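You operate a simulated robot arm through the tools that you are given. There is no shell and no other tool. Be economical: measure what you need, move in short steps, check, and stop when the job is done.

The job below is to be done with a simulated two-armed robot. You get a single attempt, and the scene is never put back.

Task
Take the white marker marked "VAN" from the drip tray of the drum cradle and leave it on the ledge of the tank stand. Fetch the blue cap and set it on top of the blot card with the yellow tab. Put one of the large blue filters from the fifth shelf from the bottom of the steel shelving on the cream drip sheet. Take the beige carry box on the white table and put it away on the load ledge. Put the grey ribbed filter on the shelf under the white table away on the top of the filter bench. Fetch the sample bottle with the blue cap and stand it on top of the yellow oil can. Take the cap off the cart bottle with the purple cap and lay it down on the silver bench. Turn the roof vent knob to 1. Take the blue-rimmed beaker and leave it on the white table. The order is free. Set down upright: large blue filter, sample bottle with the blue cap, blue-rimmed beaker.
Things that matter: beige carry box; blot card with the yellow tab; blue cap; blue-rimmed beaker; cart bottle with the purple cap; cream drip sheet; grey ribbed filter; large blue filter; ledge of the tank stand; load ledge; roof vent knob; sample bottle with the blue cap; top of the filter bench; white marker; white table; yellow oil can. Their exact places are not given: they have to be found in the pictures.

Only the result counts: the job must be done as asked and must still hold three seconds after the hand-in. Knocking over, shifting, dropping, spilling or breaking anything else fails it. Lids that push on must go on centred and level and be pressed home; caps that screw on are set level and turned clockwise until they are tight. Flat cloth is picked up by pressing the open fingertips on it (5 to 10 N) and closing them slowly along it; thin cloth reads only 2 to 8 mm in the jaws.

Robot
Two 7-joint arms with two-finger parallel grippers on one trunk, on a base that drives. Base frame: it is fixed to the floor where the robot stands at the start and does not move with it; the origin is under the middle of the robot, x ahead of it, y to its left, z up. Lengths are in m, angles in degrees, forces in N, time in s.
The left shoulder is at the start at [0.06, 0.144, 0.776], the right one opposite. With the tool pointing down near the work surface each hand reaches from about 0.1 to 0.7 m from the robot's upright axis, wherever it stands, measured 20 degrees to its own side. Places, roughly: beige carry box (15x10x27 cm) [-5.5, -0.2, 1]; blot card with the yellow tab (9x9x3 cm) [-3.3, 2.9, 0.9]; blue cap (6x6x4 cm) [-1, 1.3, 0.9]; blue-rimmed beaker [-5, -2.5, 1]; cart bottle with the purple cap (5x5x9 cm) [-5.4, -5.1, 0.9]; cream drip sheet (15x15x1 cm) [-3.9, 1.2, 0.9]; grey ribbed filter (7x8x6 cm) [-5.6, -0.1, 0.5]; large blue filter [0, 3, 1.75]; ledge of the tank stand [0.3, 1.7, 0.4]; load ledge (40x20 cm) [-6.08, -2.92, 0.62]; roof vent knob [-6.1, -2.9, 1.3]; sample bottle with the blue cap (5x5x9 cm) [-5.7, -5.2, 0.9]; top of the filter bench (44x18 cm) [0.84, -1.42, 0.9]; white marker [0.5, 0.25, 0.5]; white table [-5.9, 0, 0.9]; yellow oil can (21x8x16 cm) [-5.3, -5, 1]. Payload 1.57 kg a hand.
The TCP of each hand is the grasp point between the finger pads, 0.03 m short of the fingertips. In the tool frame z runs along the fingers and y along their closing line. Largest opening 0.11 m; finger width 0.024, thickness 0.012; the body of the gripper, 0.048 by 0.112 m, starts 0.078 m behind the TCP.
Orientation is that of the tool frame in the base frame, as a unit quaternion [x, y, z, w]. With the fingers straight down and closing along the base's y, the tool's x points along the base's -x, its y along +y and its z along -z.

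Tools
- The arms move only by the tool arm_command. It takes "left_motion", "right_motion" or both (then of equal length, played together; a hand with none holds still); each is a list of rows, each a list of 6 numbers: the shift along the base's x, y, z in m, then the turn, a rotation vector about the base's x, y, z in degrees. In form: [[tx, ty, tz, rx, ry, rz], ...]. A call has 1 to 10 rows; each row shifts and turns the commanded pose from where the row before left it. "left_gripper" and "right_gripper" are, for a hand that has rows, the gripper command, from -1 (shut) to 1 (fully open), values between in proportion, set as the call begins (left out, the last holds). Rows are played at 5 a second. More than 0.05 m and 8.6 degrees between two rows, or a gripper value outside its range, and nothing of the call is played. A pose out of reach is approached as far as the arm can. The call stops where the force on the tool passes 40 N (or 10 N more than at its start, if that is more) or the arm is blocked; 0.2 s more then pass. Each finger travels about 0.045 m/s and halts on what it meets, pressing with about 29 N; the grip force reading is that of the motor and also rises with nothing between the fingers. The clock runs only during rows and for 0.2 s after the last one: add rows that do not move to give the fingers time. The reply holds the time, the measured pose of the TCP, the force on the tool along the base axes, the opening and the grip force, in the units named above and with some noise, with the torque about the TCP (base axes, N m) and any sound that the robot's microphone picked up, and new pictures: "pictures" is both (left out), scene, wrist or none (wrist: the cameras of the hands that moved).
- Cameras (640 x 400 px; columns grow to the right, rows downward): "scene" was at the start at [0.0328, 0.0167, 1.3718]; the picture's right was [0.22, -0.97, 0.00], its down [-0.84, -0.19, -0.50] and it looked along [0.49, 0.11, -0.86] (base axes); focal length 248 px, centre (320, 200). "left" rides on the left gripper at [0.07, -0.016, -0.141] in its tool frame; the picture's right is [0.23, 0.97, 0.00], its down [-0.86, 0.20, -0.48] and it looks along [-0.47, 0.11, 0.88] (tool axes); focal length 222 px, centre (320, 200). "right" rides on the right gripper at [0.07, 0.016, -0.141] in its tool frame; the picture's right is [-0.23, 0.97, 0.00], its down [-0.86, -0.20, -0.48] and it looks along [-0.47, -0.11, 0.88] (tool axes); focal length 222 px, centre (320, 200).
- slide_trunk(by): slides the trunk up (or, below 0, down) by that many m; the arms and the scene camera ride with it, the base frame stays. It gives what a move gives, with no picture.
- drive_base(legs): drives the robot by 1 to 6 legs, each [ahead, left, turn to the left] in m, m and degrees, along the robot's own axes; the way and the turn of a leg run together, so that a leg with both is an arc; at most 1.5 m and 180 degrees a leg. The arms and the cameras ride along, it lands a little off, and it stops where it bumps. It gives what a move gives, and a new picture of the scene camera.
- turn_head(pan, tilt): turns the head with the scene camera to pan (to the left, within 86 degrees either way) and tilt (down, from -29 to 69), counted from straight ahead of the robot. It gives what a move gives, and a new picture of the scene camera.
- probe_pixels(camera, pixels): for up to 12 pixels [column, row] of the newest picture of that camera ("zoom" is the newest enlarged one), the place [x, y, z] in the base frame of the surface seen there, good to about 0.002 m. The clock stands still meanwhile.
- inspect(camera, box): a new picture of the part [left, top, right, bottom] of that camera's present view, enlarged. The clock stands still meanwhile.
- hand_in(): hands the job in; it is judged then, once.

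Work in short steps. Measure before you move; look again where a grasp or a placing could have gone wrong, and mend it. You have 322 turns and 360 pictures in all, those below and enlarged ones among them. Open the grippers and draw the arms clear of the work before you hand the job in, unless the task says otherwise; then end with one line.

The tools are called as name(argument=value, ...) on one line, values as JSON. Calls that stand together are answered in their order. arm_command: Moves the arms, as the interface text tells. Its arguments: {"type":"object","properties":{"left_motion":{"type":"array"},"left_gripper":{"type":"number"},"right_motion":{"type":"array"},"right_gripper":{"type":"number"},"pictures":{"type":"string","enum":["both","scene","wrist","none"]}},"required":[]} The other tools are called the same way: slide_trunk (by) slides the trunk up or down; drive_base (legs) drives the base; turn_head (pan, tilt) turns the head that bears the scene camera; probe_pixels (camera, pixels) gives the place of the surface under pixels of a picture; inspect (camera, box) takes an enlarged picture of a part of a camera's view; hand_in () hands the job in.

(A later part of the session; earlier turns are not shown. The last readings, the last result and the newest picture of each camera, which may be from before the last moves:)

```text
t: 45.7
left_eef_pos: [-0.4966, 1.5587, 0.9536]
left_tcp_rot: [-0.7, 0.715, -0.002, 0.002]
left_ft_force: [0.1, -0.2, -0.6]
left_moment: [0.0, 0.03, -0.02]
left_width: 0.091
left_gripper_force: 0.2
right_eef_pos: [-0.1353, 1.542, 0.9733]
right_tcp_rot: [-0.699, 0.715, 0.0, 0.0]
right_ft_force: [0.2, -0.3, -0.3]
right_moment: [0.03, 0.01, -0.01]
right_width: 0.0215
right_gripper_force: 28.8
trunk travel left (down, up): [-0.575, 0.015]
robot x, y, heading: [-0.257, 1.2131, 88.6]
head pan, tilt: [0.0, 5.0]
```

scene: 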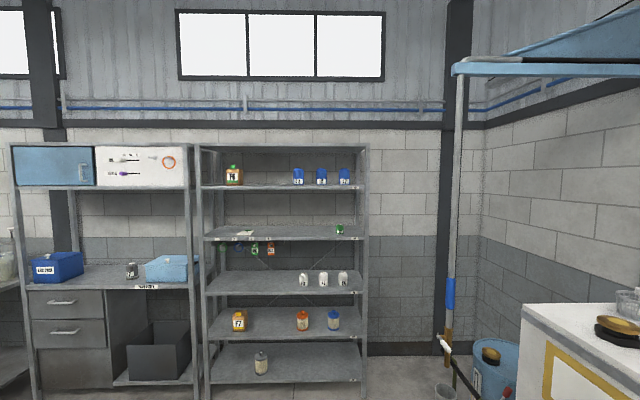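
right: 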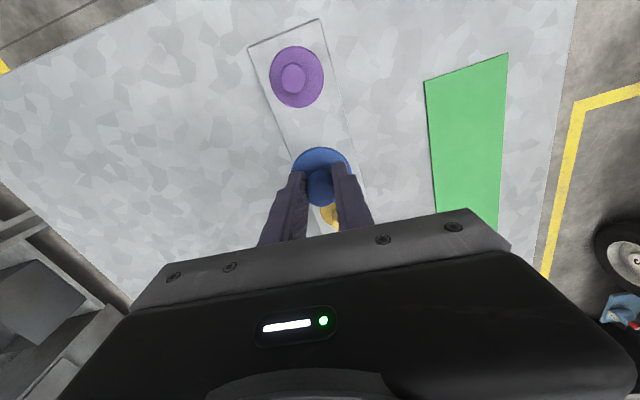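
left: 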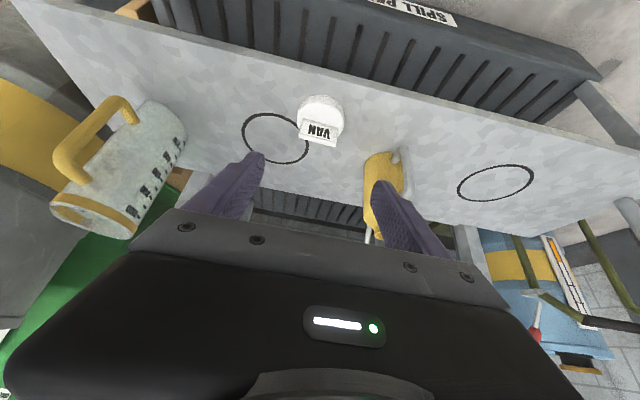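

Three blue filters at (298,176), (321,176), (344,176). I probe them and the shelf.

probe_pixels(camera="scene", pixels=[[298, 176], [298, 169], [298, 184], [293, 177], [303, 177], [321, 176], [344, 176], [310, 188], [310, 148], [290, 381], [310, 182], [320, 235]])

inspect(camera="scene", box=[200, 140, 370, 250])

```text
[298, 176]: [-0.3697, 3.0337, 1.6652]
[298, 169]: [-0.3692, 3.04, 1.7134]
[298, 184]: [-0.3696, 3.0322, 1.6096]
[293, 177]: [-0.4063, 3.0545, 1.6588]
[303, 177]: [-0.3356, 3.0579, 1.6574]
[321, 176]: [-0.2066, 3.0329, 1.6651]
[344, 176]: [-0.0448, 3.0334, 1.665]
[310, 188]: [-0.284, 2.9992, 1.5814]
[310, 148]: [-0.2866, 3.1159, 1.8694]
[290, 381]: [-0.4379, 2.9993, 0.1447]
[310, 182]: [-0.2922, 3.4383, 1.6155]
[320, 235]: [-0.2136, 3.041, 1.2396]
```

```text
3.64 times, centred on (285, 195) of scene
```

zoom: 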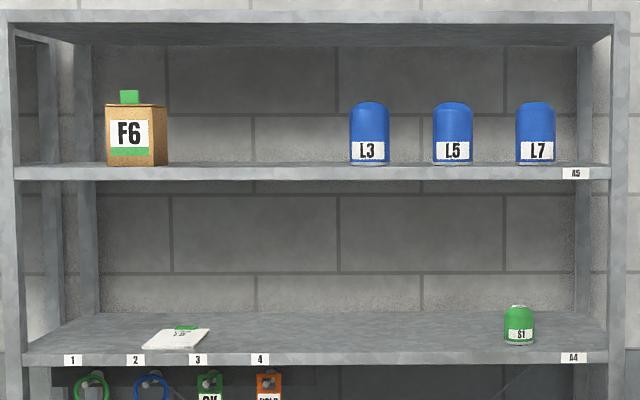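

Filter L3: centre ≈(−0.370, 3.073), ⌀≈0.075, z 1.595–1.72. I pitch the left hand to point forward while raising it in free space.

arm_command(left_motion=[[0, 0.02, 0.04, 8.5, 0, 0], [0, 0.02, 0.04, 8.5, 0, 0], [0, 0.02, 0.04, 8.5, 0, 0], [0, 0.02, 0.04, 8.5, 0, 0], [0, 0.02, 0.04, 8.5, 0, 0], [0, 0.02, 0.04, 8.5, 0, 0], [0, 0.02, 0.04, 8.5, 0, 0], [0, 0.0, 0.04, 8.5, 0, 0], [0, 0.0, 0.04, 8.5, 0, 0], [0, 0.0, 0.04, 8.5, 0, 0]], left_gripper=1, pictures="scene")

slide_trunk(by=0.015)

```text
t: 47.9
left_eef_pos: [-0.501, 1.6954, 1.355]
left_tcp_rot: [-0.514, 0.528, 0.482, 0.474]
left_ft_force: [0.1, 0.1, 0.0]
left_moment: [-0.01, -0.01, -0.01]
left_width: 0.1102
left_gripper_force: 0.1
right_eef_pos: [-0.1348, 1.541, 0.9723]
right_tcp_rot: [-0.7, 0.715, 0.001, -0.001]
right_ft_force: [-0.8, -0.3, -0.5]
right_moment: [-0.02, -0.01, 0.01]
right_width: 0.0215
right_gripper_force: 29.1
trunk travel left (down, up): [-0.575, 0.015]
robot x, y, heading: [-0.2545, 1.2126, 88.9]
head pan, tilt: [0.0, 5.0]
```

scene: 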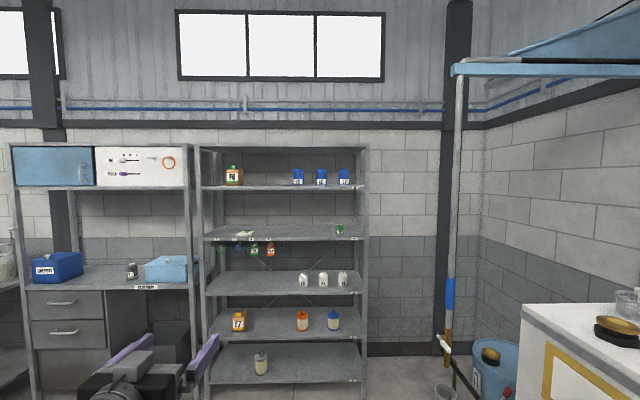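

```text
t: 48.6
left_eef_pos: [-0.5005, 1.6951, 1.3686]
left_tcp_rot: [-0.514, 0.528, 0.481, 0.475]
left_ft_force: [-0.6, 0.3, 0.2]
left_moment: [-0.02, 0.01, 0.02]
left_width: 0.1102
left_gripper_force: 0.0
right_eef_pos: [-0.1346, 1.5419, 0.9878]
right_tcp_rot: [-0.699, 0.715, 0.0, -0.002]
right_ft_force: [0.1, 0.1, -1.1]
right_moment: [-0.04, -0.01, 0.0]
right_width: 0.0216
right_gripper_force: 28.7
trunk travel left (down, up): [-0.59, 0.0]
robot x, y, heading: [-0.2526, 1.2112, 88.8]
head pan, tilt: [0.0, 5.0]
```

Hand points forward at z 1.37. I drive ahead 1.05 m to stand off the shelving, then raise the hand to z≈1.67.

drive_base(legs=[[1.05, 0, 1.2]])

arm_command(left_motion=[[0.015, -0.005, 0.045, 5, 0, 0], [0.015, -0.005, 0.045, 0, 0, 0], [0.015, -0.005, 0.045, 0, 0, 0], [0.015, -0.005, 0.045, 0, 0, 0], [0.0, -0.005, 0.045, 0, 0, 0], [0.0, -0.005, 0.045, 0, 0, 0], [0, 0, 0.035, 0, 0, 0], [0, 0, 0, 0, 0, 0]])

```text
t: 54.1
left_eef_pos: [-0.5029, 2.7592, 1.3686]
left_tcp_rot: [0.522, -0.521, -0.487, -0.467]
left_ft_force: [0.4, -0.1, -0.3]
left_moment: [-0.02, 0.03, 0.03]
left_width: 0.1098
left_gripper_force: 0.2
right_eef_pos: [-0.1331, 2.6163, 0.9877]
right_tcp_rot: [0.709, -0.706, -0.001, 0.0]
right_ft_force: [0.2, 0.5, -0.4]
right_moment: [-0.04, -0.01, 0.0]
right_width: 0.0216
right_gripper_force: 29.0
trunk travel left (down, up): [-0.59, 0.0]
robot x, y, heading: [-0.2428, 2.2832, 90.0]
head pan, tilt: [0.0, 5.0]
```

scene: 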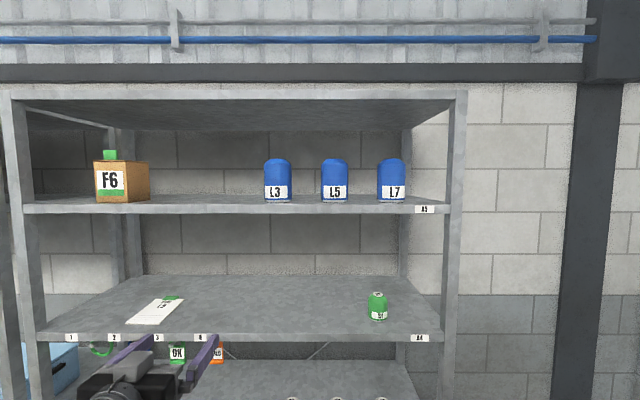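

```text
t: 55.9
left_eef_pos: [-0.4408, 2.732, 1.6761]
left_tcp_rot: [-0.501, 0.499, 0.51, 0.49]
left_ft_force: [-0.5, 0.2, 0.6]
left_moment: [0.03, 0.01, -0.02]
left_width: 0.1101
left_gripper_force: 0.1
right_eef_pos: [-0.1323, 2.6154, 0.988]
right_tcp_rot: [0.708, -0.706, -0.001, 0.001]
right_ft_force: [0.5, -0.1, -1.0]
right_moment: [0.0, 0.01, 0.0]
right_width: 0.0215
right_gripper_force: 28.5
trunk travel left (down, up): [-0.59, 0.0]
robot x, y, heading: [-0.242, 2.2848, 89.8]
head pan, tilt: [0.0, 5.0]
```

scene: 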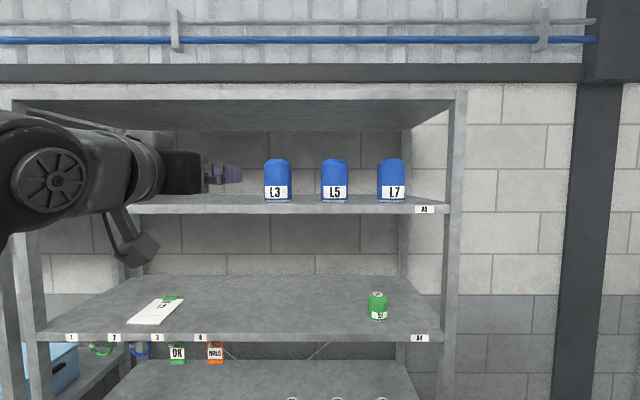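
left: 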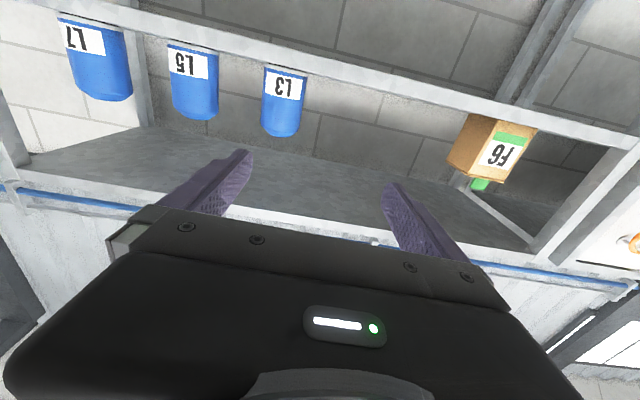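

Reach is fine. I align x with L3, pull the right hand back, then drive in 0.25 m.

arm_command(left_motion=[[0.03, 0, -0.005, 0, 0, 0], [0.03, 0, -0.005, 0, 0, 0], [0.011, 0, 0, 0, 0, 0], [0, 0, 0, 0, 0, 0]], right_motion=[[0.0, -0.03, 0, 0, 0, 0], [0.02, -0.03, 0, 0, 0, 0], [0.02, -0.03, 0, 0, 0, 0], [0.02, -0.03, 0, 0, 0, 0]], pictures="none")

drive_base(legs=[[0.24, 0, 0]])

arm_command(left_motion=[[0, 0, 0, 0, 0, 0]], pictures="wrist")

```text
t: 56.9
left_eef_pos: [-0.3696, 2.7306, 1.6654]
left_tcp_rot: [-0.5, 0.5, 0.51, 0.49]
left_ft_force: [-1.2, -0.4, 0.1]
left_moment: [-0.03, 0.01, -0.02]
left_width: 0.1098
left_gripper_force: 0.1
right_eef_pos: [-0.0883, 2.5621, 1.0194]
right_tcp_rot: [0.708, -0.706, 0.001, 0.002]
right_ft_force: [0.3, 0.3, -0.1]
right_moment: [0.01, 0.01, 0.0]
right_width: 0.0214
right_gripper_force: 28.8
right hand out of reach, approached as far as the arm can: row 2, 3, 4
trunk travel left (down, up): [-0.59, 0.0]
robot x, y, heading: [-0.2435, 2.2823, 90.2]
head pan, tilt: [0.0, 5.0]
```

```text
t: 58.6
left_eef_pos: [-0.3688, 2.9765, 1.6636]
left_tcp_rot: [-0.5, 0.501, 0.508, 0.492]
left_ft_force: [-0.7, -0.1, 0.3]
left_moment: [0.03, 0.03, -0.01]
left_width: 0.1099
left_gripper_force: 0.1
right_eef_pos: [-0.0882, 2.8066, 1.0189]
right_tcp_rot: [-0.707, 0.708, -0.001, -0.002]
right_ft_force: [-0.2, -0.3, -0.3]
right_moment: [0.0, 0.0, 0.01]
right_width: 0.0219
right_gripper_force: 29.0
trunk travel left (down, up): [-0.59, 0.0]
robot x, y, heading: [-0.2407, 2.5283, 89.5]
head pan, tilt: [0.0, 5.0]
```

scene: 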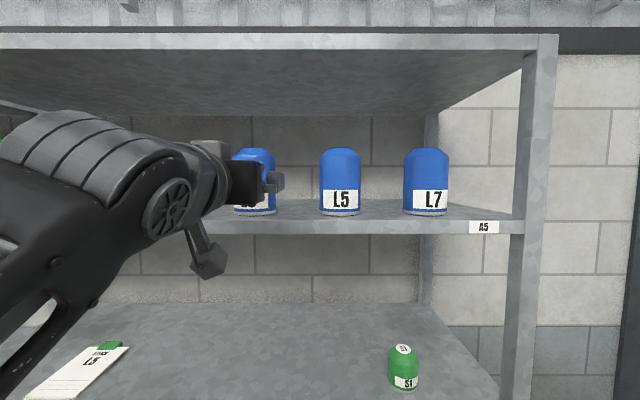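

```text
t: 59.0
left_eef_pos: [-0.3687, 2.975, 1.6643]
left_tcp_rot: [-0.499, 0.501, 0.509, 0.491]
left_ft_force: [0.2, -0.4, -0.5]
left_moment: [-0.05, -0.02, 0.02]
left_width: 0.11
left_gripper_force: 0.1
right_eef_pos: [-0.0866, 2.8061, 1.019]
right_tcp_rot: [-0.706, 0.708, -0.001, -0.001]
right_ft_force: [-0.4, -0.7, -0.6]
right_moment: [0.02, -0.02, -0.02]
right_width: 0.0216
right_gripper_force: 29.2
trunk travel left (down, up): [-0.59, 0.0]
robot x, y, heading: [-0.2423, 2.5263, 89.9]
head pan, tilt: [0.0, 5.0]
```

left: 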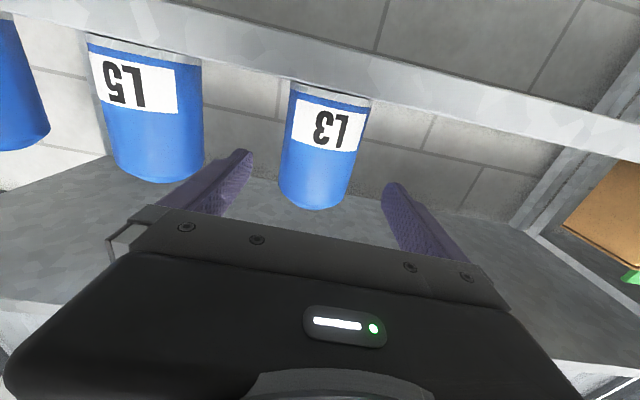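

L3 is centred between the fingers. I advance 0.094 m and close.

arm_command(left_motion=[[0, 0.03, 0, 0, 0, 0], [0, 0.03, 0, 0, 0, 0], [0, 0.02, 0, 0, 0, 0], [0, 0.014, 0, 0, 0, 0], [0, 0, 0, 0, 0, 0]], pictures="wrist")

arm_command(left_motion=[[0, 0, 0, 0, 0, 0], [0, 0, 0, 0, 0, 0], [0, 0, 0, 0, 0, 0], [0, 0, 0, 0, 0, 0], [0, 0, 0.02, 0, 0, 0], [0, 0, 0.02, 0, 0, 0], [0, 0, 0, 0, 0, 0]], left_gripper=-1)

```text
t: 60.2
left_eef_pos: [-0.3673, 3.0691, 1.6656]
left_tcp_rot: [-0.499, 0.5, 0.508, 0.492]
left_ft_force: [0.1, 0.1, -0.4]
left_moment: [-0.01, -0.01, -0.01]
left_width: 0.1097
left_gripper_force: 0.0
right_eef_pos: [-0.0857, 2.8051, 1.0196]
right_tcp_rot: [-0.706, 0.708, 0.0, -0.002]
right_ft_force: [-0.1, 0.1, -0.8]
right_moment: [0.0, 0.0, -0.01]
right_width: 0.0216
right_gripper_force: 29.1
trunk travel left (down, up): [-0.59, 0.0]
robot x, y, heading: [-0.2454, 2.5249, 89.5]
head pan, tilt: [0.0, 5.0]
```

left: 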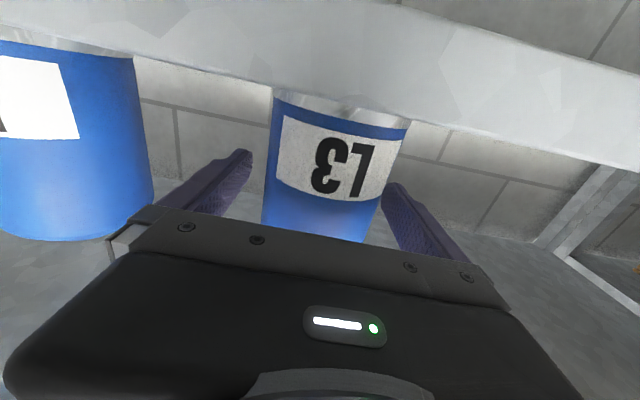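

```text
t: 61.9
left_eef_pos: [-0.3665, 3.0695, 1.7047]
left_tcp_rot: [-0.499, 0.502, 0.509, 0.491]
left_ft_force: [0.4, -0.8, -4.0]
left_moment: [-0.03, -0.01, -0.07]
left_width: 0.0793
left_gripper_force: 28.9
right_eef_pos: [-0.0867, 2.8055, 1.0189]
right_tcp_rot: [-0.706, 0.709, -0.001, -0.001]
right_ft_force: [0.1, 0.3, 0.1]
right_moment: [0.04, 0.01, 0.0]
right_width: 0.0217
right_gripper_force: 28.9
trunk travel left (down, up): [-0.59, 0.0]
robot x, y, heading: [-0.2466, 2.5311, 89.7]
head pan, tilt: [0.0, 5.0]
```

scene: 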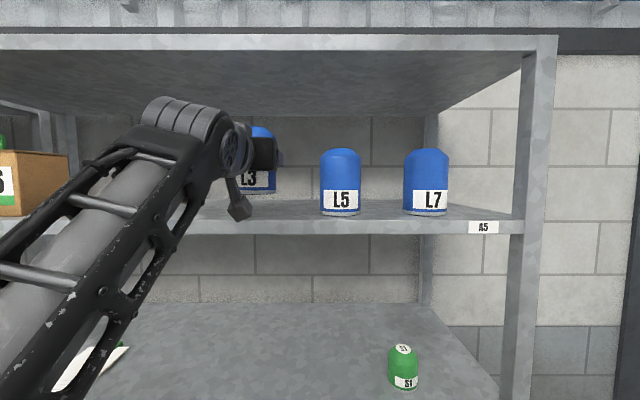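
left: 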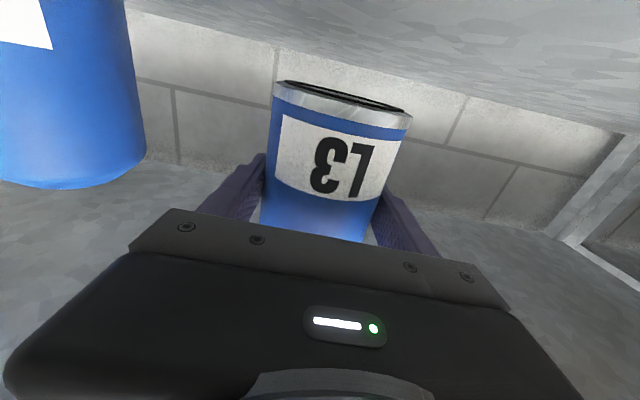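

Filter lifted (0.079 m). I back straight off, then lower and draw in the left hand, keeping it level.

drive_base(legs=[[-0.45, 0, 0]])

arm_command(left_motion=[[0, 0, -0.045, 0, 0, 0], [0, 0, -0.045, 0, 0, 0], [0, 0, -0.045, 0, 0, 0], [0, 0, -0.045, 0, 0, 0], [-0.01, -0.01, -0.045, 0, 0, 0], [-0.01, -0.01, -0.045, 0, 0, 0], [-0.01, -0.01, -0.045, 0, 0, 0], [-0.01, -0.01, -0.045, 0, 0, 0], [-0.01, -0.01, -0.045, 0, 0, 0], [-0.01, -0.01, -0.045, 0, 0, 0]], pictures="wrist")

turn_head(pan=70, tilt=20)

```text
t: 64.6
left_eef_pos: [-0.3664, 2.6143, 1.7042]
left_tcp_rot: [-0.497, 0.503, 0.506, 0.494]
left_ft_force: [0.3, 0.1, -4.8]
left_moment: [-0.03, 0.01, 0.0]
left_width: 0.0791
left_gripper_force: 29.1
right_eef_pos: [-0.0861, 2.3491, 1.019]
right_tcp_rot: [-0.703, 0.711, 0.0, -0.002]
right_ft_force: [-0.3, 0.0, -0.2]
right_moment: [0.04, 0.0, 0.01]
right_width: 0.0217
right_gripper_force: 28.2
trunk travel left (down, up): [-0.59, 0.0]
robot x, y, heading: [-0.2475, 2.0668, 89.4]
head pan, tilt: [0.0, 5.0]
```

scene: 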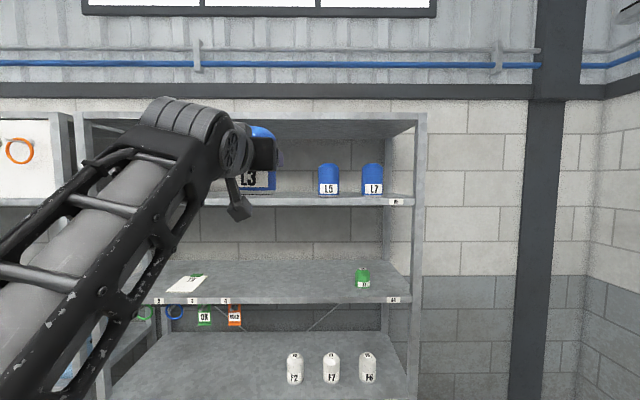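

```text
t: 66.8
left_eef_pos: [-0.427, 2.5915, 1.2766]
left_tcp_rot: [-0.499, 0.503, 0.505, 0.493]
left_ft_force: [0.4, 0.8, -3.5]
left_moment: [0.03, 0.03, 0.01]
left_width: 0.0791
left_gripper_force: 29.4
left hand out of reach, approached as far as the arm can: row 9, 10
right_eef_pos: [-0.0888, 2.3501, 1.0181]
right_tcp_rot: [-0.703, 0.711, -0.001, -0.001]
right_ft_force: [-0.2, 0.2, 0.3]
right_moment: [-0.03, -0.02, 0.01]
right_width: 0.0217
right_gripper_force: 29.4
trunk travel left (down, up): [-0.59, 0.0]
robot x, y, heading: [-0.2486, 2.072, 89.4]
head pan, tilt: [0.0, 5.0]
```

left: 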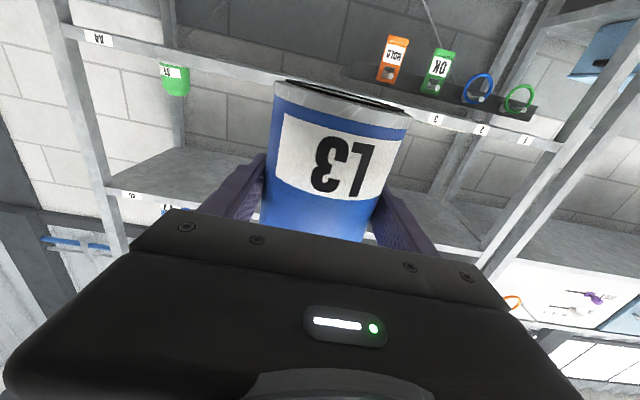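

```text
t: 68.2
left_eef_pos: [-0.4261, 2.5909, 1.2778]
left_tcp_rot: [-0.497, 0.504, 0.506, 0.493]
left_ft_force: [0.0, 0.1, -4.4]
left_moment: [-0.02, -0.01, -0.02]
left_width: 0.079
left_gripper_force: 29.0
right_eef_pos: [-0.087, 2.3479, 1.0189]
right_tcp_rot: [-0.703, 0.711, 0.0, -0.001]
right_ft_force: [0.4, -0.2, -0.4]
right_moment: [-0.03, -0.02, 0.0]
right_width: 0.0214
right_gripper_force: 28.8
trunk travel left (down, up): [-0.59, 0.0]
robot x, y, heading: [-0.247, 2.0708, 89.5]
head pan, tilt: [70.0, 20.0]
```

scene: 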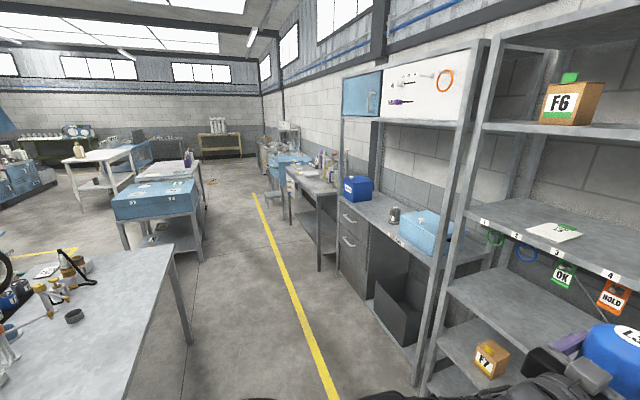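

Aisle looks free. I probe bench fronts and table edges along the way west.

probe_pixels(camera="scene", pixels=[[320, 268], [288, 222], [268, 190], [272, 172], [330, 275], [190, 340], [200, 258], [165, 245], [190, 190], [310, 175], [318, 192], [280, 300]])

inspect(camera="scene", box=[100, 110, 400, 290])

```text
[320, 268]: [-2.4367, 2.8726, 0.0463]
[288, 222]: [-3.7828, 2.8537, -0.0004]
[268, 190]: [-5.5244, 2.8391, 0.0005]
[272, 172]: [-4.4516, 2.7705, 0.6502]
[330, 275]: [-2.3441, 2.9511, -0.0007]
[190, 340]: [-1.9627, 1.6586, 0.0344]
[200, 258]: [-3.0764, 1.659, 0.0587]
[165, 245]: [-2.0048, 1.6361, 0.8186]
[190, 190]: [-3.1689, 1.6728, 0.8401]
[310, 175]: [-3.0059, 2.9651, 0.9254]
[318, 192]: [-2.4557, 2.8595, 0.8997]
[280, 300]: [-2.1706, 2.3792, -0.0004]
```

```text
2.13 times, centred on (250, 200) of scene
```

zoom: 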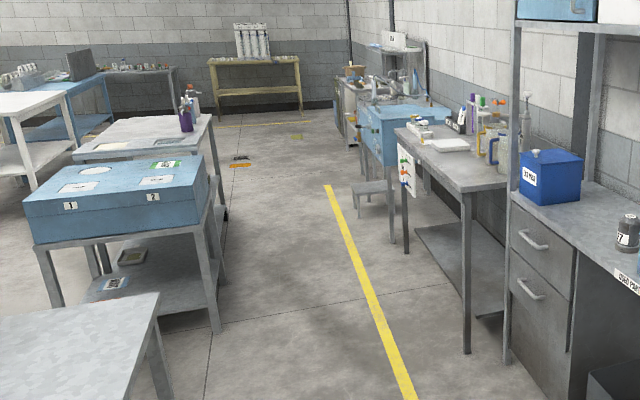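

Wall bench front is at y≈2.86, tables end at y≈1.67: I strafe west at y≈2.12.

drive_base(legs=[[0.05, 1.4, 0.5], [0, 1.3, 0]])

turn_head(pan=20, tilt=40)

```text
t: 81.1
left_eef_pos: [-3.064, 2.7117, 1.2778]
left_tcp_rot: [-0.49, 0.511, 0.498, 0.501]
left_ft_force: [-0.3, -0.2, -3.7]
left_moment: [0.02, -0.02, -0.02]
left_width: 0.0791
left_gripper_force: 29.1
right_eef_pos: [-2.7341, 2.4595, 1.019]
right_tcp_rot: [-0.692, 0.722, 0.0, -0.001]
right_ft_force: [-0.3, 0.0, -0.1]
right_moment: [-0.01, 0.01, 0.05]
right_width: 0.0217
right_gripper_force: 28.7
trunk travel left (down, up): [-0.59, 0.0]
robot x, y, heading: [-2.9012, 2.1835, 87.6]
head pan, tilt: [70.0, 20.0]
```

scene: 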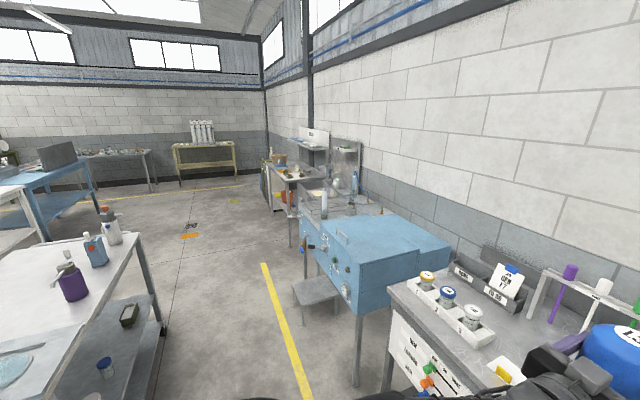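

```text
t: 82.3
left_eef_pos: [-3.065, 2.7108, 1.2769]
left_tcp_rot: [-0.489, 0.512, 0.498, 0.501]
left_ft_force: [-0.4, 0.5, -4.4]
left_moment: [0.0, 0.01, 0.01]
left_width: 0.0793
left_gripper_force: 29.5
right_eef_pos: [-2.7334, 2.4599, 1.0198]
right_tcp_rot: [-0.693, 0.721, 0.001, -0.001]
right_ft_force: [1.0, 0.0, 0.6]
right_moment: [-0.04, 0.03, -0.03]
right_width: 0.0214
right_gripper_force: 29.0
trunk travel left (down, up): [-0.59, 0.0]
robot x, y, heading: [-2.9028, 2.1894, 87.7]
head pan, tilt: [20.0, 40.0]
```

scene: 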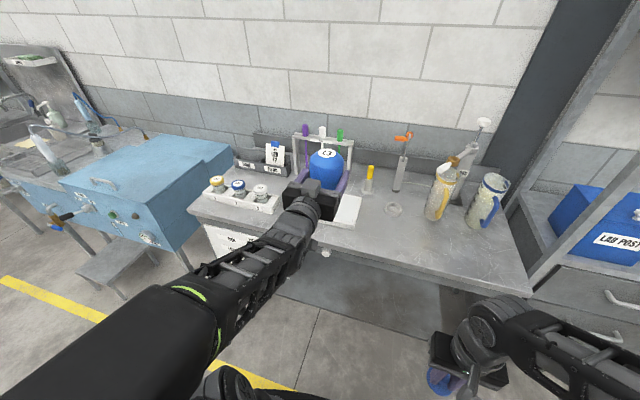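

A white card shows at (345,212), partly hidden by the filter. I probe it and shift the base so the left arm is out of view.

probe_pixels(camera="scene", pixels=[[345, 212], [335, 222], [356, 200], [370, 175], [300, 178], [262, 200], [325, 235], [220, 185], [400, 180]])

drive_base(legs=[[0, 0.35, 2]])

```text
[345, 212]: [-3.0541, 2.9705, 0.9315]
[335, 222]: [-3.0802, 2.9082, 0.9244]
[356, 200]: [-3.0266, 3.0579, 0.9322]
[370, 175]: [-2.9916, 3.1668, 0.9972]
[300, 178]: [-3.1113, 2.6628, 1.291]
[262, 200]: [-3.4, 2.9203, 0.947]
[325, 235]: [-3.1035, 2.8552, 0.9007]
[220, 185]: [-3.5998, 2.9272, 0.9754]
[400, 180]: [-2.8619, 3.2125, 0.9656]
```

```text
t: 84.6
left_eef_pos: [-3.4354, 2.7152, 1.2765]
left_tcp_rot: [-0.499, 0.502, 0.507, 0.492]
left_ft_force: [-0.5, 0.2, -4.8]
left_moment: [-0.01, -0.01, -0.04]
left_width: 0.0789
left_gripper_force: 28.6
right_eef_pos: [-3.098, 2.474, 1.0203]
right_tcp_rot: [-0.704, 0.711, -0.001, -0.002]
right_ft_force: [0.1, -0.2, -0.5]
right_moment: [0.02, -0.02, 0.03]
right_width: 0.0216
right_gripper_force: 28.7
trunk travel left (down, up): [-0.59, 0.0]
robot x, y, heading: [-3.2551, 2.1931, 89.7]
head pan, tilt: [20.0, 40.0]
```

scene: 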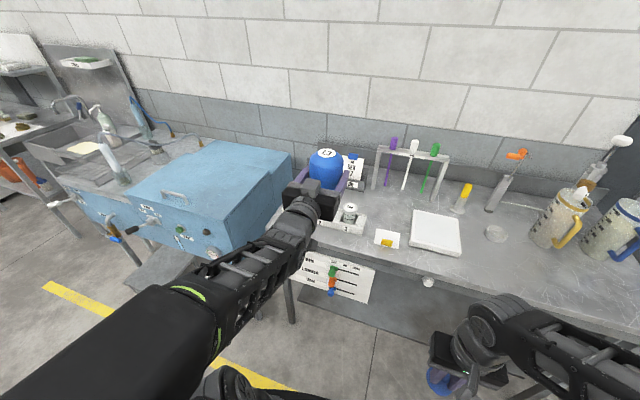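

The card with the yellow tab is at (388,238). I zoom and probe it.

inspect(camera="scene", box=[330, 190, 470, 290])

probe_pixels(camera="scene", pixels=[[388, 236], [377, 232], [399, 235], [385, 243], [375, 245], [398, 247], [415, 240], [365, 225], [352, 212], [405, 265], [387, 243]])

```text
4.00 times, centred on (400, 240) of scene
```

zoom: 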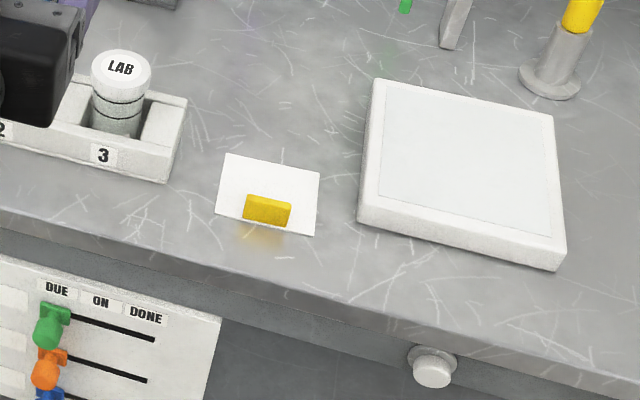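

```text
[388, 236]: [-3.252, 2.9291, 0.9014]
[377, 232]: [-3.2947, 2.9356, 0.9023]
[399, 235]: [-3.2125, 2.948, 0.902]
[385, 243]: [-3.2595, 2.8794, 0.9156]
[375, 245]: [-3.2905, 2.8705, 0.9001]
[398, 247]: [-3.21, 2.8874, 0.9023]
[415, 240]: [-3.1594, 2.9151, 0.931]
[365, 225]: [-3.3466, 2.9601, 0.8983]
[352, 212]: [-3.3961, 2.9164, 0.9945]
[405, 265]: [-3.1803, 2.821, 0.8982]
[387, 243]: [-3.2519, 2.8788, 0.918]
```

Card spans ≈(−3.295..−3.205, 2.875..2.965), top z 0.902, tab at its front edge. I drive in 0.25 m, then carry the cap over the card centre.

drive_base(legs=[[0.25, -0.08, 0]])

arm_command(right_motion=[[0, 0.03, 0.0, 0, 0, 0], [-0.02, 0.04, 0, 0, 0, 0], [-0.03, 0.03, 0, 0, 0, 0], [-0.03, 0.03, 0, 0, 0, 0], [-0.03, 0.03, 0, 0, 0, 0], [-0.03, 0.02, 0, 0, 0, 0], [-0.03, 0, 0, 0, 0, 0], [0, 0, 0, 0, 0, 0]])

```text
t: 86.5
left_eef_pos: [-3.3529, 2.9677, 1.2761]
left_tcp_rot: [-0.499, 0.503, 0.507, 0.491]
left_ft_force: [0.5, 0.6, -5.3]
left_moment: [-0.02, -0.01, 0.02]
left_width: 0.0789
left_gripper_force: 29.0
right_eef_pos: [-3.0132, 2.7261, 1.0198]
right_tcp_rot: [-0.704, 0.71, -0.001, -0.001]
right_ft_force: [0.6, 0.4, -0.5]
right_moment: [-0.02, 0.03, 0.0]
right_width: 0.0215
right_gripper_force: 28.9
trunk travel left (down, up): [-0.59, 0.0]
robot x, y, heading: [-3.1718, 2.443, 89.5]
head pan, tilt: [20.0, 40.0]
```

scene: 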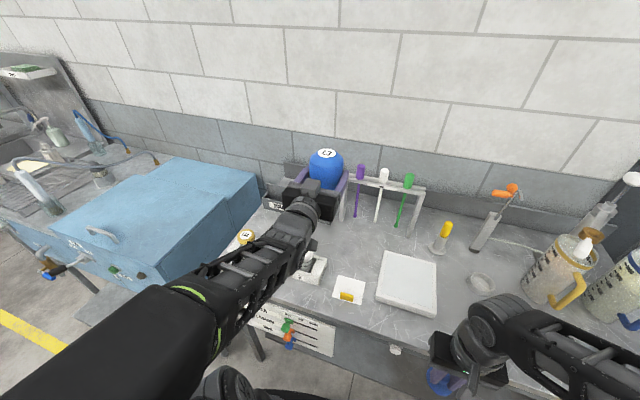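

```text
t: 88.3
left_eef_pos: [-3.3528, 2.9663, 1.277]
left_tcp_rot: [-0.498, 0.503, 0.506, 0.492]
left_ft_force: [-0.7, -0.4, -4.4]
left_moment: [-0.03, 0.02, 0.02]
left_width: 0.0793
left_gripper_force: 29.4
right_eef_pos: [-3.1848, 2.9037, 1.0198]
right_tcp_rot: [-0.705, 0.71, -0.001, -0.002]
right_ft_force: [0.5, 0.4, 0.0]
right_moment: [0.03, 0.03, 0.01]
right_width: 0.0215
right_gripper_force: 28.7
trunk travel left (down, up): [-0.59, 0.0]
robot x, y, heading: [-3.1732, 2.4465, 89.7]
head pan, tilt: [20.0, 40.0]
```

scene: 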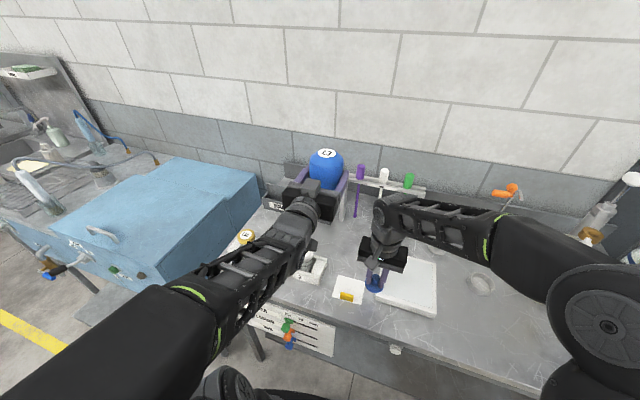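
right: 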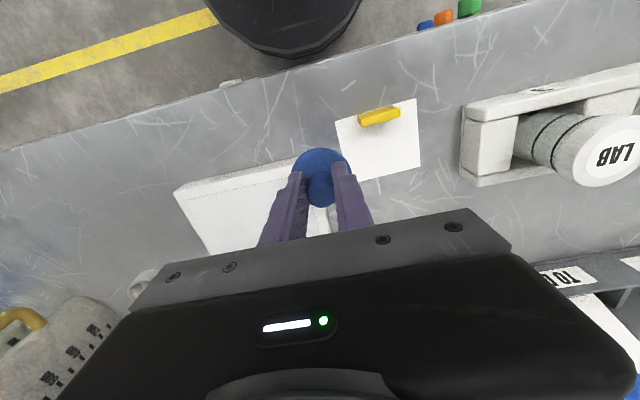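

Wrist view shows the card clearly beside the cap; I probe its corners.

probe_pixels(camera="right", pixels=[[337, 122], [414, 102], [418, 165], [372, 178], [378, 117], [392, 140], [365, 120], [320, 155], [300, 160], [340, 155]])

```text
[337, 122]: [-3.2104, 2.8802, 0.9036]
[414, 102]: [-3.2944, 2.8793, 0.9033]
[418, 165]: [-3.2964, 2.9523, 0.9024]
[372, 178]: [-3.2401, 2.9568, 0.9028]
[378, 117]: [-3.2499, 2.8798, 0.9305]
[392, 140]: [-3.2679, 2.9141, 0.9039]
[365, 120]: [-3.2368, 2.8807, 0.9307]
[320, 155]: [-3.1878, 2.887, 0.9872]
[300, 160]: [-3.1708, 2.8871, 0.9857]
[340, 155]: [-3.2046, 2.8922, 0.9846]
```

Card centre (−3.252, 2.92). I move the cap over (−3.252, 2.927) and lower to ~3 mm above.

arm_command(right_motion=[[-0.035, 0.013, 0, 0, 0, 0], [-0.032, 0.01, 0, 0, 0, 0], [0, 0, -0.03, 0, 0, 0], [0, 0, -0.025, 0, 0, 0], [0, 0, -0.01, 0, 0, 0], [0, 0, 0, 0, 0, 0]], pictures="wrist")

```text
t: 89.7
left_eef_pos: [-3.3527, 2.965, 1.2764]
left_tcp_rot: [-0.499, 0.503, 0.507, 0.491]
left_ft_force: [0.2, 0.4, -4.5]
left_moment: [0.0, -0.04, 0.0]
left_width: 0.0791
left_gripper_force: 28.9
right_eef_pos: [-3.2511, 2.9292, 0.9545]
right_tcp_rot: [-0.704, 0.71, 0.001, -0.001]
right_ft_force: [0.4, 0.0, 0.2]
right_moment: [0.02, -0.03, -0.01]
right_width: 0.0214
right_gripper_force: 28.9
trunk travel left (down, up): [-0.59, 0.0]
robot x, y, heading: [-3.1776, 2.4477, 89.7]
head pan, tilt: [20.0, 40.0]
```

right: 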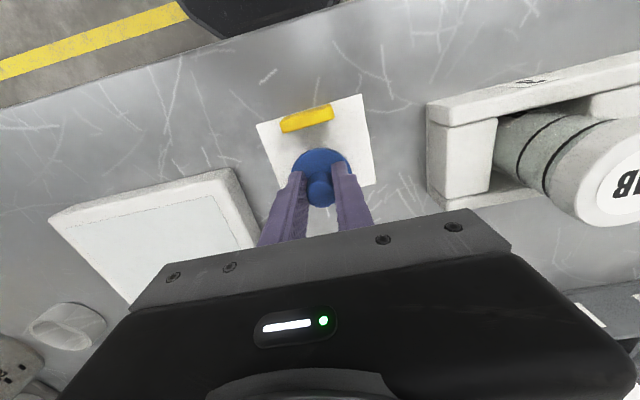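

Well centred behind the tab. I lower in small steps to contact.

arm_command(right_motion=[[0, 0, -0.003, 0, 0, 0], [0, 0, -0.002, 0, 0, 0], [0, 0, -0.002, 0, 0, 0], [0, 0, 0, 0, 0, 0]], pictures="none")

```text
t: 90.7
left_eef_pos: [-3.3532, 2.9657, 1.2763]
left_tcp_rot: [-0.498, 0.503, 0.506, 0.492]
left_ft_force: [-0.5, 0.4, -2.7]
left_moment: [-0.02, -0.02, 0.02]
left_width: 0.0787
left_gripper_force: 28.8
right_eef_pos: [-3.2499, 2.9294, 0.9474]
right_tcp_rot: [-0.704, 0.71, 0.0, 0.0]
right_ft_force: [0.6, -0.3, 0.2]
right_moment: [0.02, 0.0, -0.02]
right_width: 0.0213
right_gripper_force: 28.7
trunk travel left (down, up): [-0.59, 0.0]
robot x, y, heading: [-3.1749, 2.4485, 89.4]
head pan, tilt: [20.0, 40.0]
```

arm_command(right_motion=[[0, 0, -0.002, 0, 0, 0], [0, 0, 0, 0, 0, 0]], pictures="none")

```text
t: 91.3
left_eef_pos: [-3.3529, 2.9662, 1.2782]
left_tcp_rot: [-0.498, 0.504, 0.506, 0.493]
left_ft_force: [-0.3, 0.1, -4.1]
left_moment: [-0.01, 0.03, 0.01]
left_width: 0.0789
left_gripper_force: 28.9
right_eef_pos: [-3.2516, 2.928, 0.9464]
right_tcp_rot: [-0.704, 0.71, 0.0, -0.002]
right_ft_force: [0.1, -0.3, -0.1]
right_moment: [0.01, 0.0, -0.02]
right_width: 0.0215
right_gripper_force: 28.8
trunk travel left (down, up): [-0.59, 0.0]
robot x, y, heading: [-3.1732, 2.4471, 89.5]
head pan, tilt: [20.0, 40.0]
```

No contact yet; I step down a further 3 mm in fine steps.

arm_command(right_motion=[[0, 0, -0.0015, 0, 0, 0], [0, 0, -0.0015, 0, 0, 0], [0, 0, 0, 0, 0, 0]], pictures="wrist")

```text
t: 92.1
left_eef_pos: [-3.3532, 2.9655, 1.2768]
left_tcp_rot: [-0.499, 0.502, 0.507, 0.491]
left_ft_force: [-0.2, 0.9, -3.0]
left_moment: [0.0, 0.01, 0.02]
left_width: 0.0788
left_gripper_force: 28.7
right_eef_pos: [-3.2504, 2.9285, 0.9438]
right_tcp_rot: [-0.704, 0.71, 0.001, -0.001]
right_ft_force: [0.2, 0.0, 14.9]
right_moment: [0.04, -0.11, 0.01]
right_width: 0.0215
right_gripper_force: 28.7
trunk travel left (down, up): [-0.59, 0.0]
robot x, y, heading: [-3.1769, 2.4494, 89.6]
head pan, tilt: [20.0, 40.0]
```

right: 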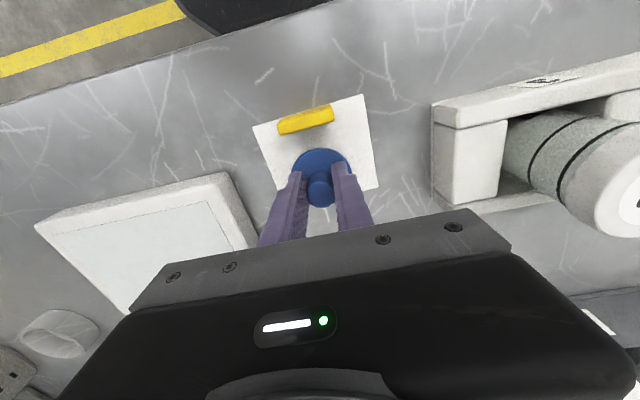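

Contact (15 N). I ease up 1 mm, open slightly, and lift off.

arm_command(right_motion=[[0, 0, 0.001, 0, 0, 0], [0, 0, 0, 0, 0, 0]], pictures="none")

arm_command(right_motion=[[0, 0, 0, 0, 0, 0], [0, 0, 0, 0, 0, 0], [0, 0, 0.01, 0, 0, 0], [0, 0, 0.03, 0, 0, 0], [0, 0, 0.04, 0, 0, 0], [0, 0, 0.04, 0, 0, 0]], right_gripper=-0.1)

```text
t: 92.7
left_eef_pos: [-3.3529, 2.9662, 1.2765]
left_tcp_rot: [-0.498, 0.503, 0.506, 0.493]
left_ft_force: [-0.2, 0.7, -3.6]
left_moment: [0.0, 0.02, -0.02]
left_width: 0.0788
left_gripper_force: 29.2
right_eef_pos: [-3.2508, 2.928, 0.9445]
right_tcp_rot: [-0.704, 0.711, -0.001, -0.001]
right_ft_force: [-1.9, 2.8, 14.5]
right_moment: [0.15, 0.02, 0.0]
right_width: 0.0215
right_gripper_force: 28.8
trunk travel left (down, up): [-0.59, 0.0]
robot x, y, heading: [-3.1737, 2.447, 89.7]
head pan, tilt: [20.0, 40.0]
```

```text
t: 94.1
left_eef_pos: [-3.3539, 2.9655, 1.2768]
left_tcp_rot: [-0.498, 0.503, 0.507, 0.492]
left_ft_force: [0.4, 0.3, -4.0]
left_moment: [-0.02, -0.01, 0.02]
left_width: 0.0788
left_gripper_force: 29.0
right_eef_pos: [-3.2486, 2.9303, 1.0659]
right_tcp_rot: [-0.704, 0.71, -0.001, -0.001]
right_ft_force: [-0.5, 0.0, 0.6]
right_moment: [-0.03, 0.0, 0.0]
right_width: 0.0493
right_gripper_force: 0.1
trunk travel left (down, up): [-0.59, 0.0]
robot x, y, heading: [-3.1744, 2.4471, 89.6]
head pan, tilt: [20.0, 40.0]
```

scene: 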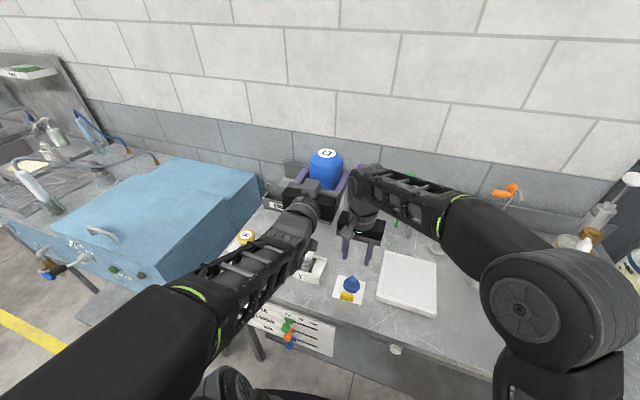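
right: 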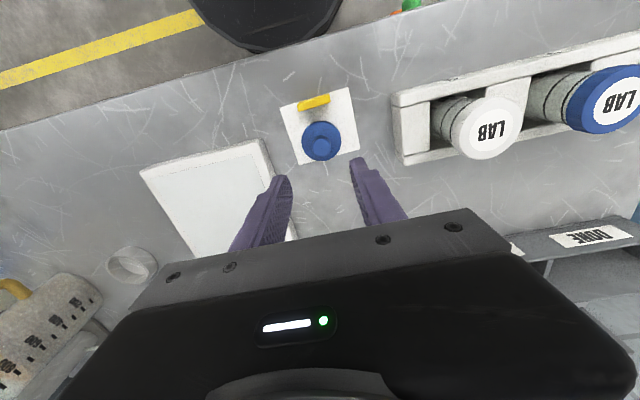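

The cap lies flat on the card. I retract the right hand, back off and look toward the drip sheet near (−3.9, 1.2).

arm_command(right_motion=[[0.0, -0.04, 0.01, 0, 0, 0], [0.03, -0.04, 0.01, 0, 0, 0], [0.03, -0.04, 0.0, 0, 0, 0], [0.03, -0.04, 0, 0, 0, 0], [0.03, -0.02, 0, 0, 0, 0]], pictures="none")

drive_base(legs=[[-0.3, 0, 0], [0, 0.5, 0], [0, 0, 180]])

turn_head(pan=0, tilt=35)

```text
refused: row 2 steps farther than a row can; nothing moved
```

```text
t: 106.0
left_eef_pos: [-3.5263, 1.6146, 1.2761]
left_tcp_rot: [0.516, 0.485, -0.505, 0.493]
left_ft_force: [0.5, 0.5, -4.1]
left_moment: [0.01, -0.04, -0.03]
left_width: 0.0788
left_gripper_force: 28.7
right_eef_pos: [-3.6286, 1.6561, 1.0664]
right_tcp_rot: [0.729, 0.685, 0.001, 0.0]
right_ft_force: [-0.5, 0.4, 0.0]
right_moment: [0.0, 0.01, -0.01]
right_width: 0.0495
right_gripper_force: 0.1
trunk travel left (down, up): [-0.59, 0.0]
robot x, y, heading: [-3.6768, 2.1469, -93.6]
head pan, tilt: [20.0, 40.0]
```

scene: 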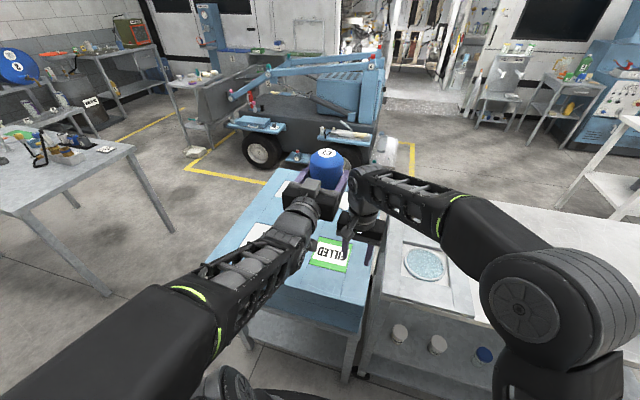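

```text
t: 106.8
left_eef_pos: [-3.5263, 1.6141, 1.2766]
left_tcp_rot: [0.516, 0.485, -0.505, 0.493]
left_ft_force: [-0.3, 0.0, -3.0]
left_moment: [0.03, 0.02, 0.04]
left_width: 0.0789
left_gripper_force: 28.8
right_eef_pos: [-3.6277, 1.6567, 1.0646]
right_tcp_rot: [0.729, 0.685, 0.002, 0.0]
right_ft_force: [-0.2, 0.1, 0.1]
right_moment: [0.03, 0.0, 0.03]
right_width: 0.0496
right_gripper_force: 0.1
trunk travel left (down, up): [-0.59, 0.0]
robot x, y, heading: [-3.6771, 2.1466, -93.7]
head pan, tilt: [0.0, 35.0]
```

scene: 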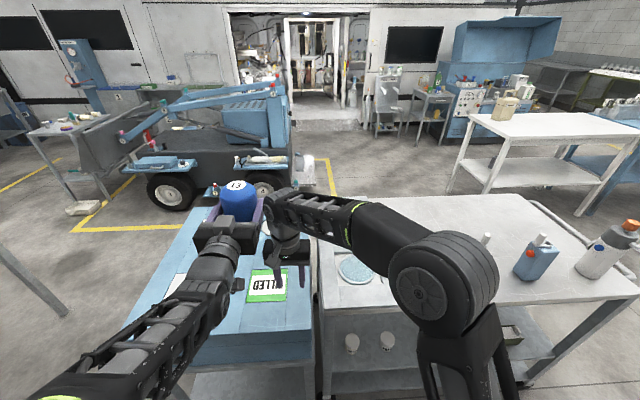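

I draw the right hand back toward my body to clear the view of the table.

arm_command(right_motion=[[-0.02, 0.04, 0.01, 0, 0, 0], [-0.03, 0.035, 0.01, 0, 0, 0], [-0.03, 0.035, 0, 0, 0, 0], [-0.03, 0.035, 0, 0, 0, 0], [-0.03, 0.02, 0, 0, 0, 0], [-0.03, 0.02, 0, 0, 0, 0]], pictures="none")

turn_head(pan=-10, tilt=42)

```text
t: 108.2
left_eef_pos: [-3.5265, 1.6156, 1.2771]
left_tcp_rot: [0.516, 0.485, -0.506, 0.493]
left_ft_force: [0.2, 0.7, -3.9]
left_moment: [0.01, -0.01, 0.02]
left_width: 0.079
left_gripper_force: 29.3
right_eef_pos: [-3.7967, 1.8416, 1.0865]
right_tcp_rot: [0.728, 0.686, 0.001, -0.001]
right_ft_force: [0.3, 0.5, -0.4]
right_moment: [-0.03, -0.02, -0.01]
right_width: 0.0492
right_gripper_force: 0.0
trunk travel left (down, up): [-0.59, 0.0]
robot x, y, heading: [-3.68, 2.1437, -93.5]
head pan, tilt: [0.0, 35.0]
```

```text
t: 108.9
left_eef_pos: [-3.5251, 1.6147, 1.2772]
left_tcp_rot: [0.516, 0.485, -0.505, 0.493]
left_ft_force: [0.1, -0.5, -3.6]
left_moment: [0.04, 0.02, 0.0]
left_width: 0.0788
left_gripper_force: 29.0
right_eef_pos: [-3.7941, 1.8408, 1.0849]
right_tcp_rot: [0.728, 0.685, 0.001, 0.0]
right_ft_force: [-0.1, 0.9, 1.1]
right_moment: [-0.03, 0.0, 0.0]
right_width: 0.0493
right_gripper_force: 0.0
trunk travel left (down, up): [-0.59, 0.0]
robot x, y, heading: [-3.6786, 2.1442, -93.4]
head pan, tilt: [-10.0, 42.0]
```

scene: 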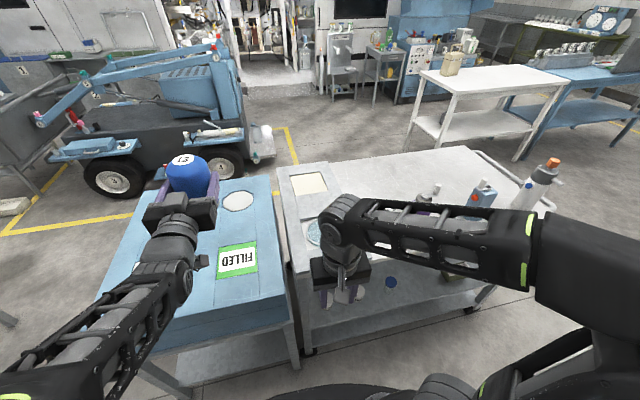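

Cream sheet visible at (308,183). I probe corners and neighbours.

probe_pixels(camera="scene", pixels=[[308, 183], [291, 176], [325, 174], [327, 190], [295, 194], [285, 185], [320, 225], [350, 185], [236, 200], [300, 165], [310, 350], [460, 310]])

inspect(camera="scene", box=[200, 150, 400, 270])

```text
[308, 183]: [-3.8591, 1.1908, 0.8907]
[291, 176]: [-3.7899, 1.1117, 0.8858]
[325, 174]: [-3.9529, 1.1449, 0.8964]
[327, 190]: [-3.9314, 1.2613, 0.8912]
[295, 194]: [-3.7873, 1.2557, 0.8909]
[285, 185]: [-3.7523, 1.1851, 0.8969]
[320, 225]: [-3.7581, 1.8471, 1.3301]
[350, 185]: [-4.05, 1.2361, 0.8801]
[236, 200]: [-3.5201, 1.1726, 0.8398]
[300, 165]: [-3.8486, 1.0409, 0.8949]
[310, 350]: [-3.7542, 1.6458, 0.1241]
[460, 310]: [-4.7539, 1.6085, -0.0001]
```

```text
3.20 times, centred on (300, 210) of scene
```

zoom: 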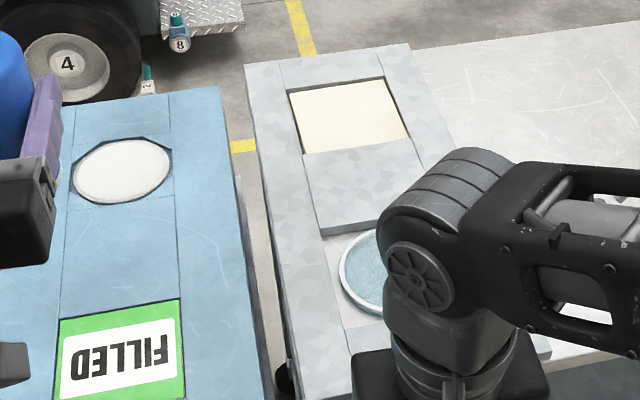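

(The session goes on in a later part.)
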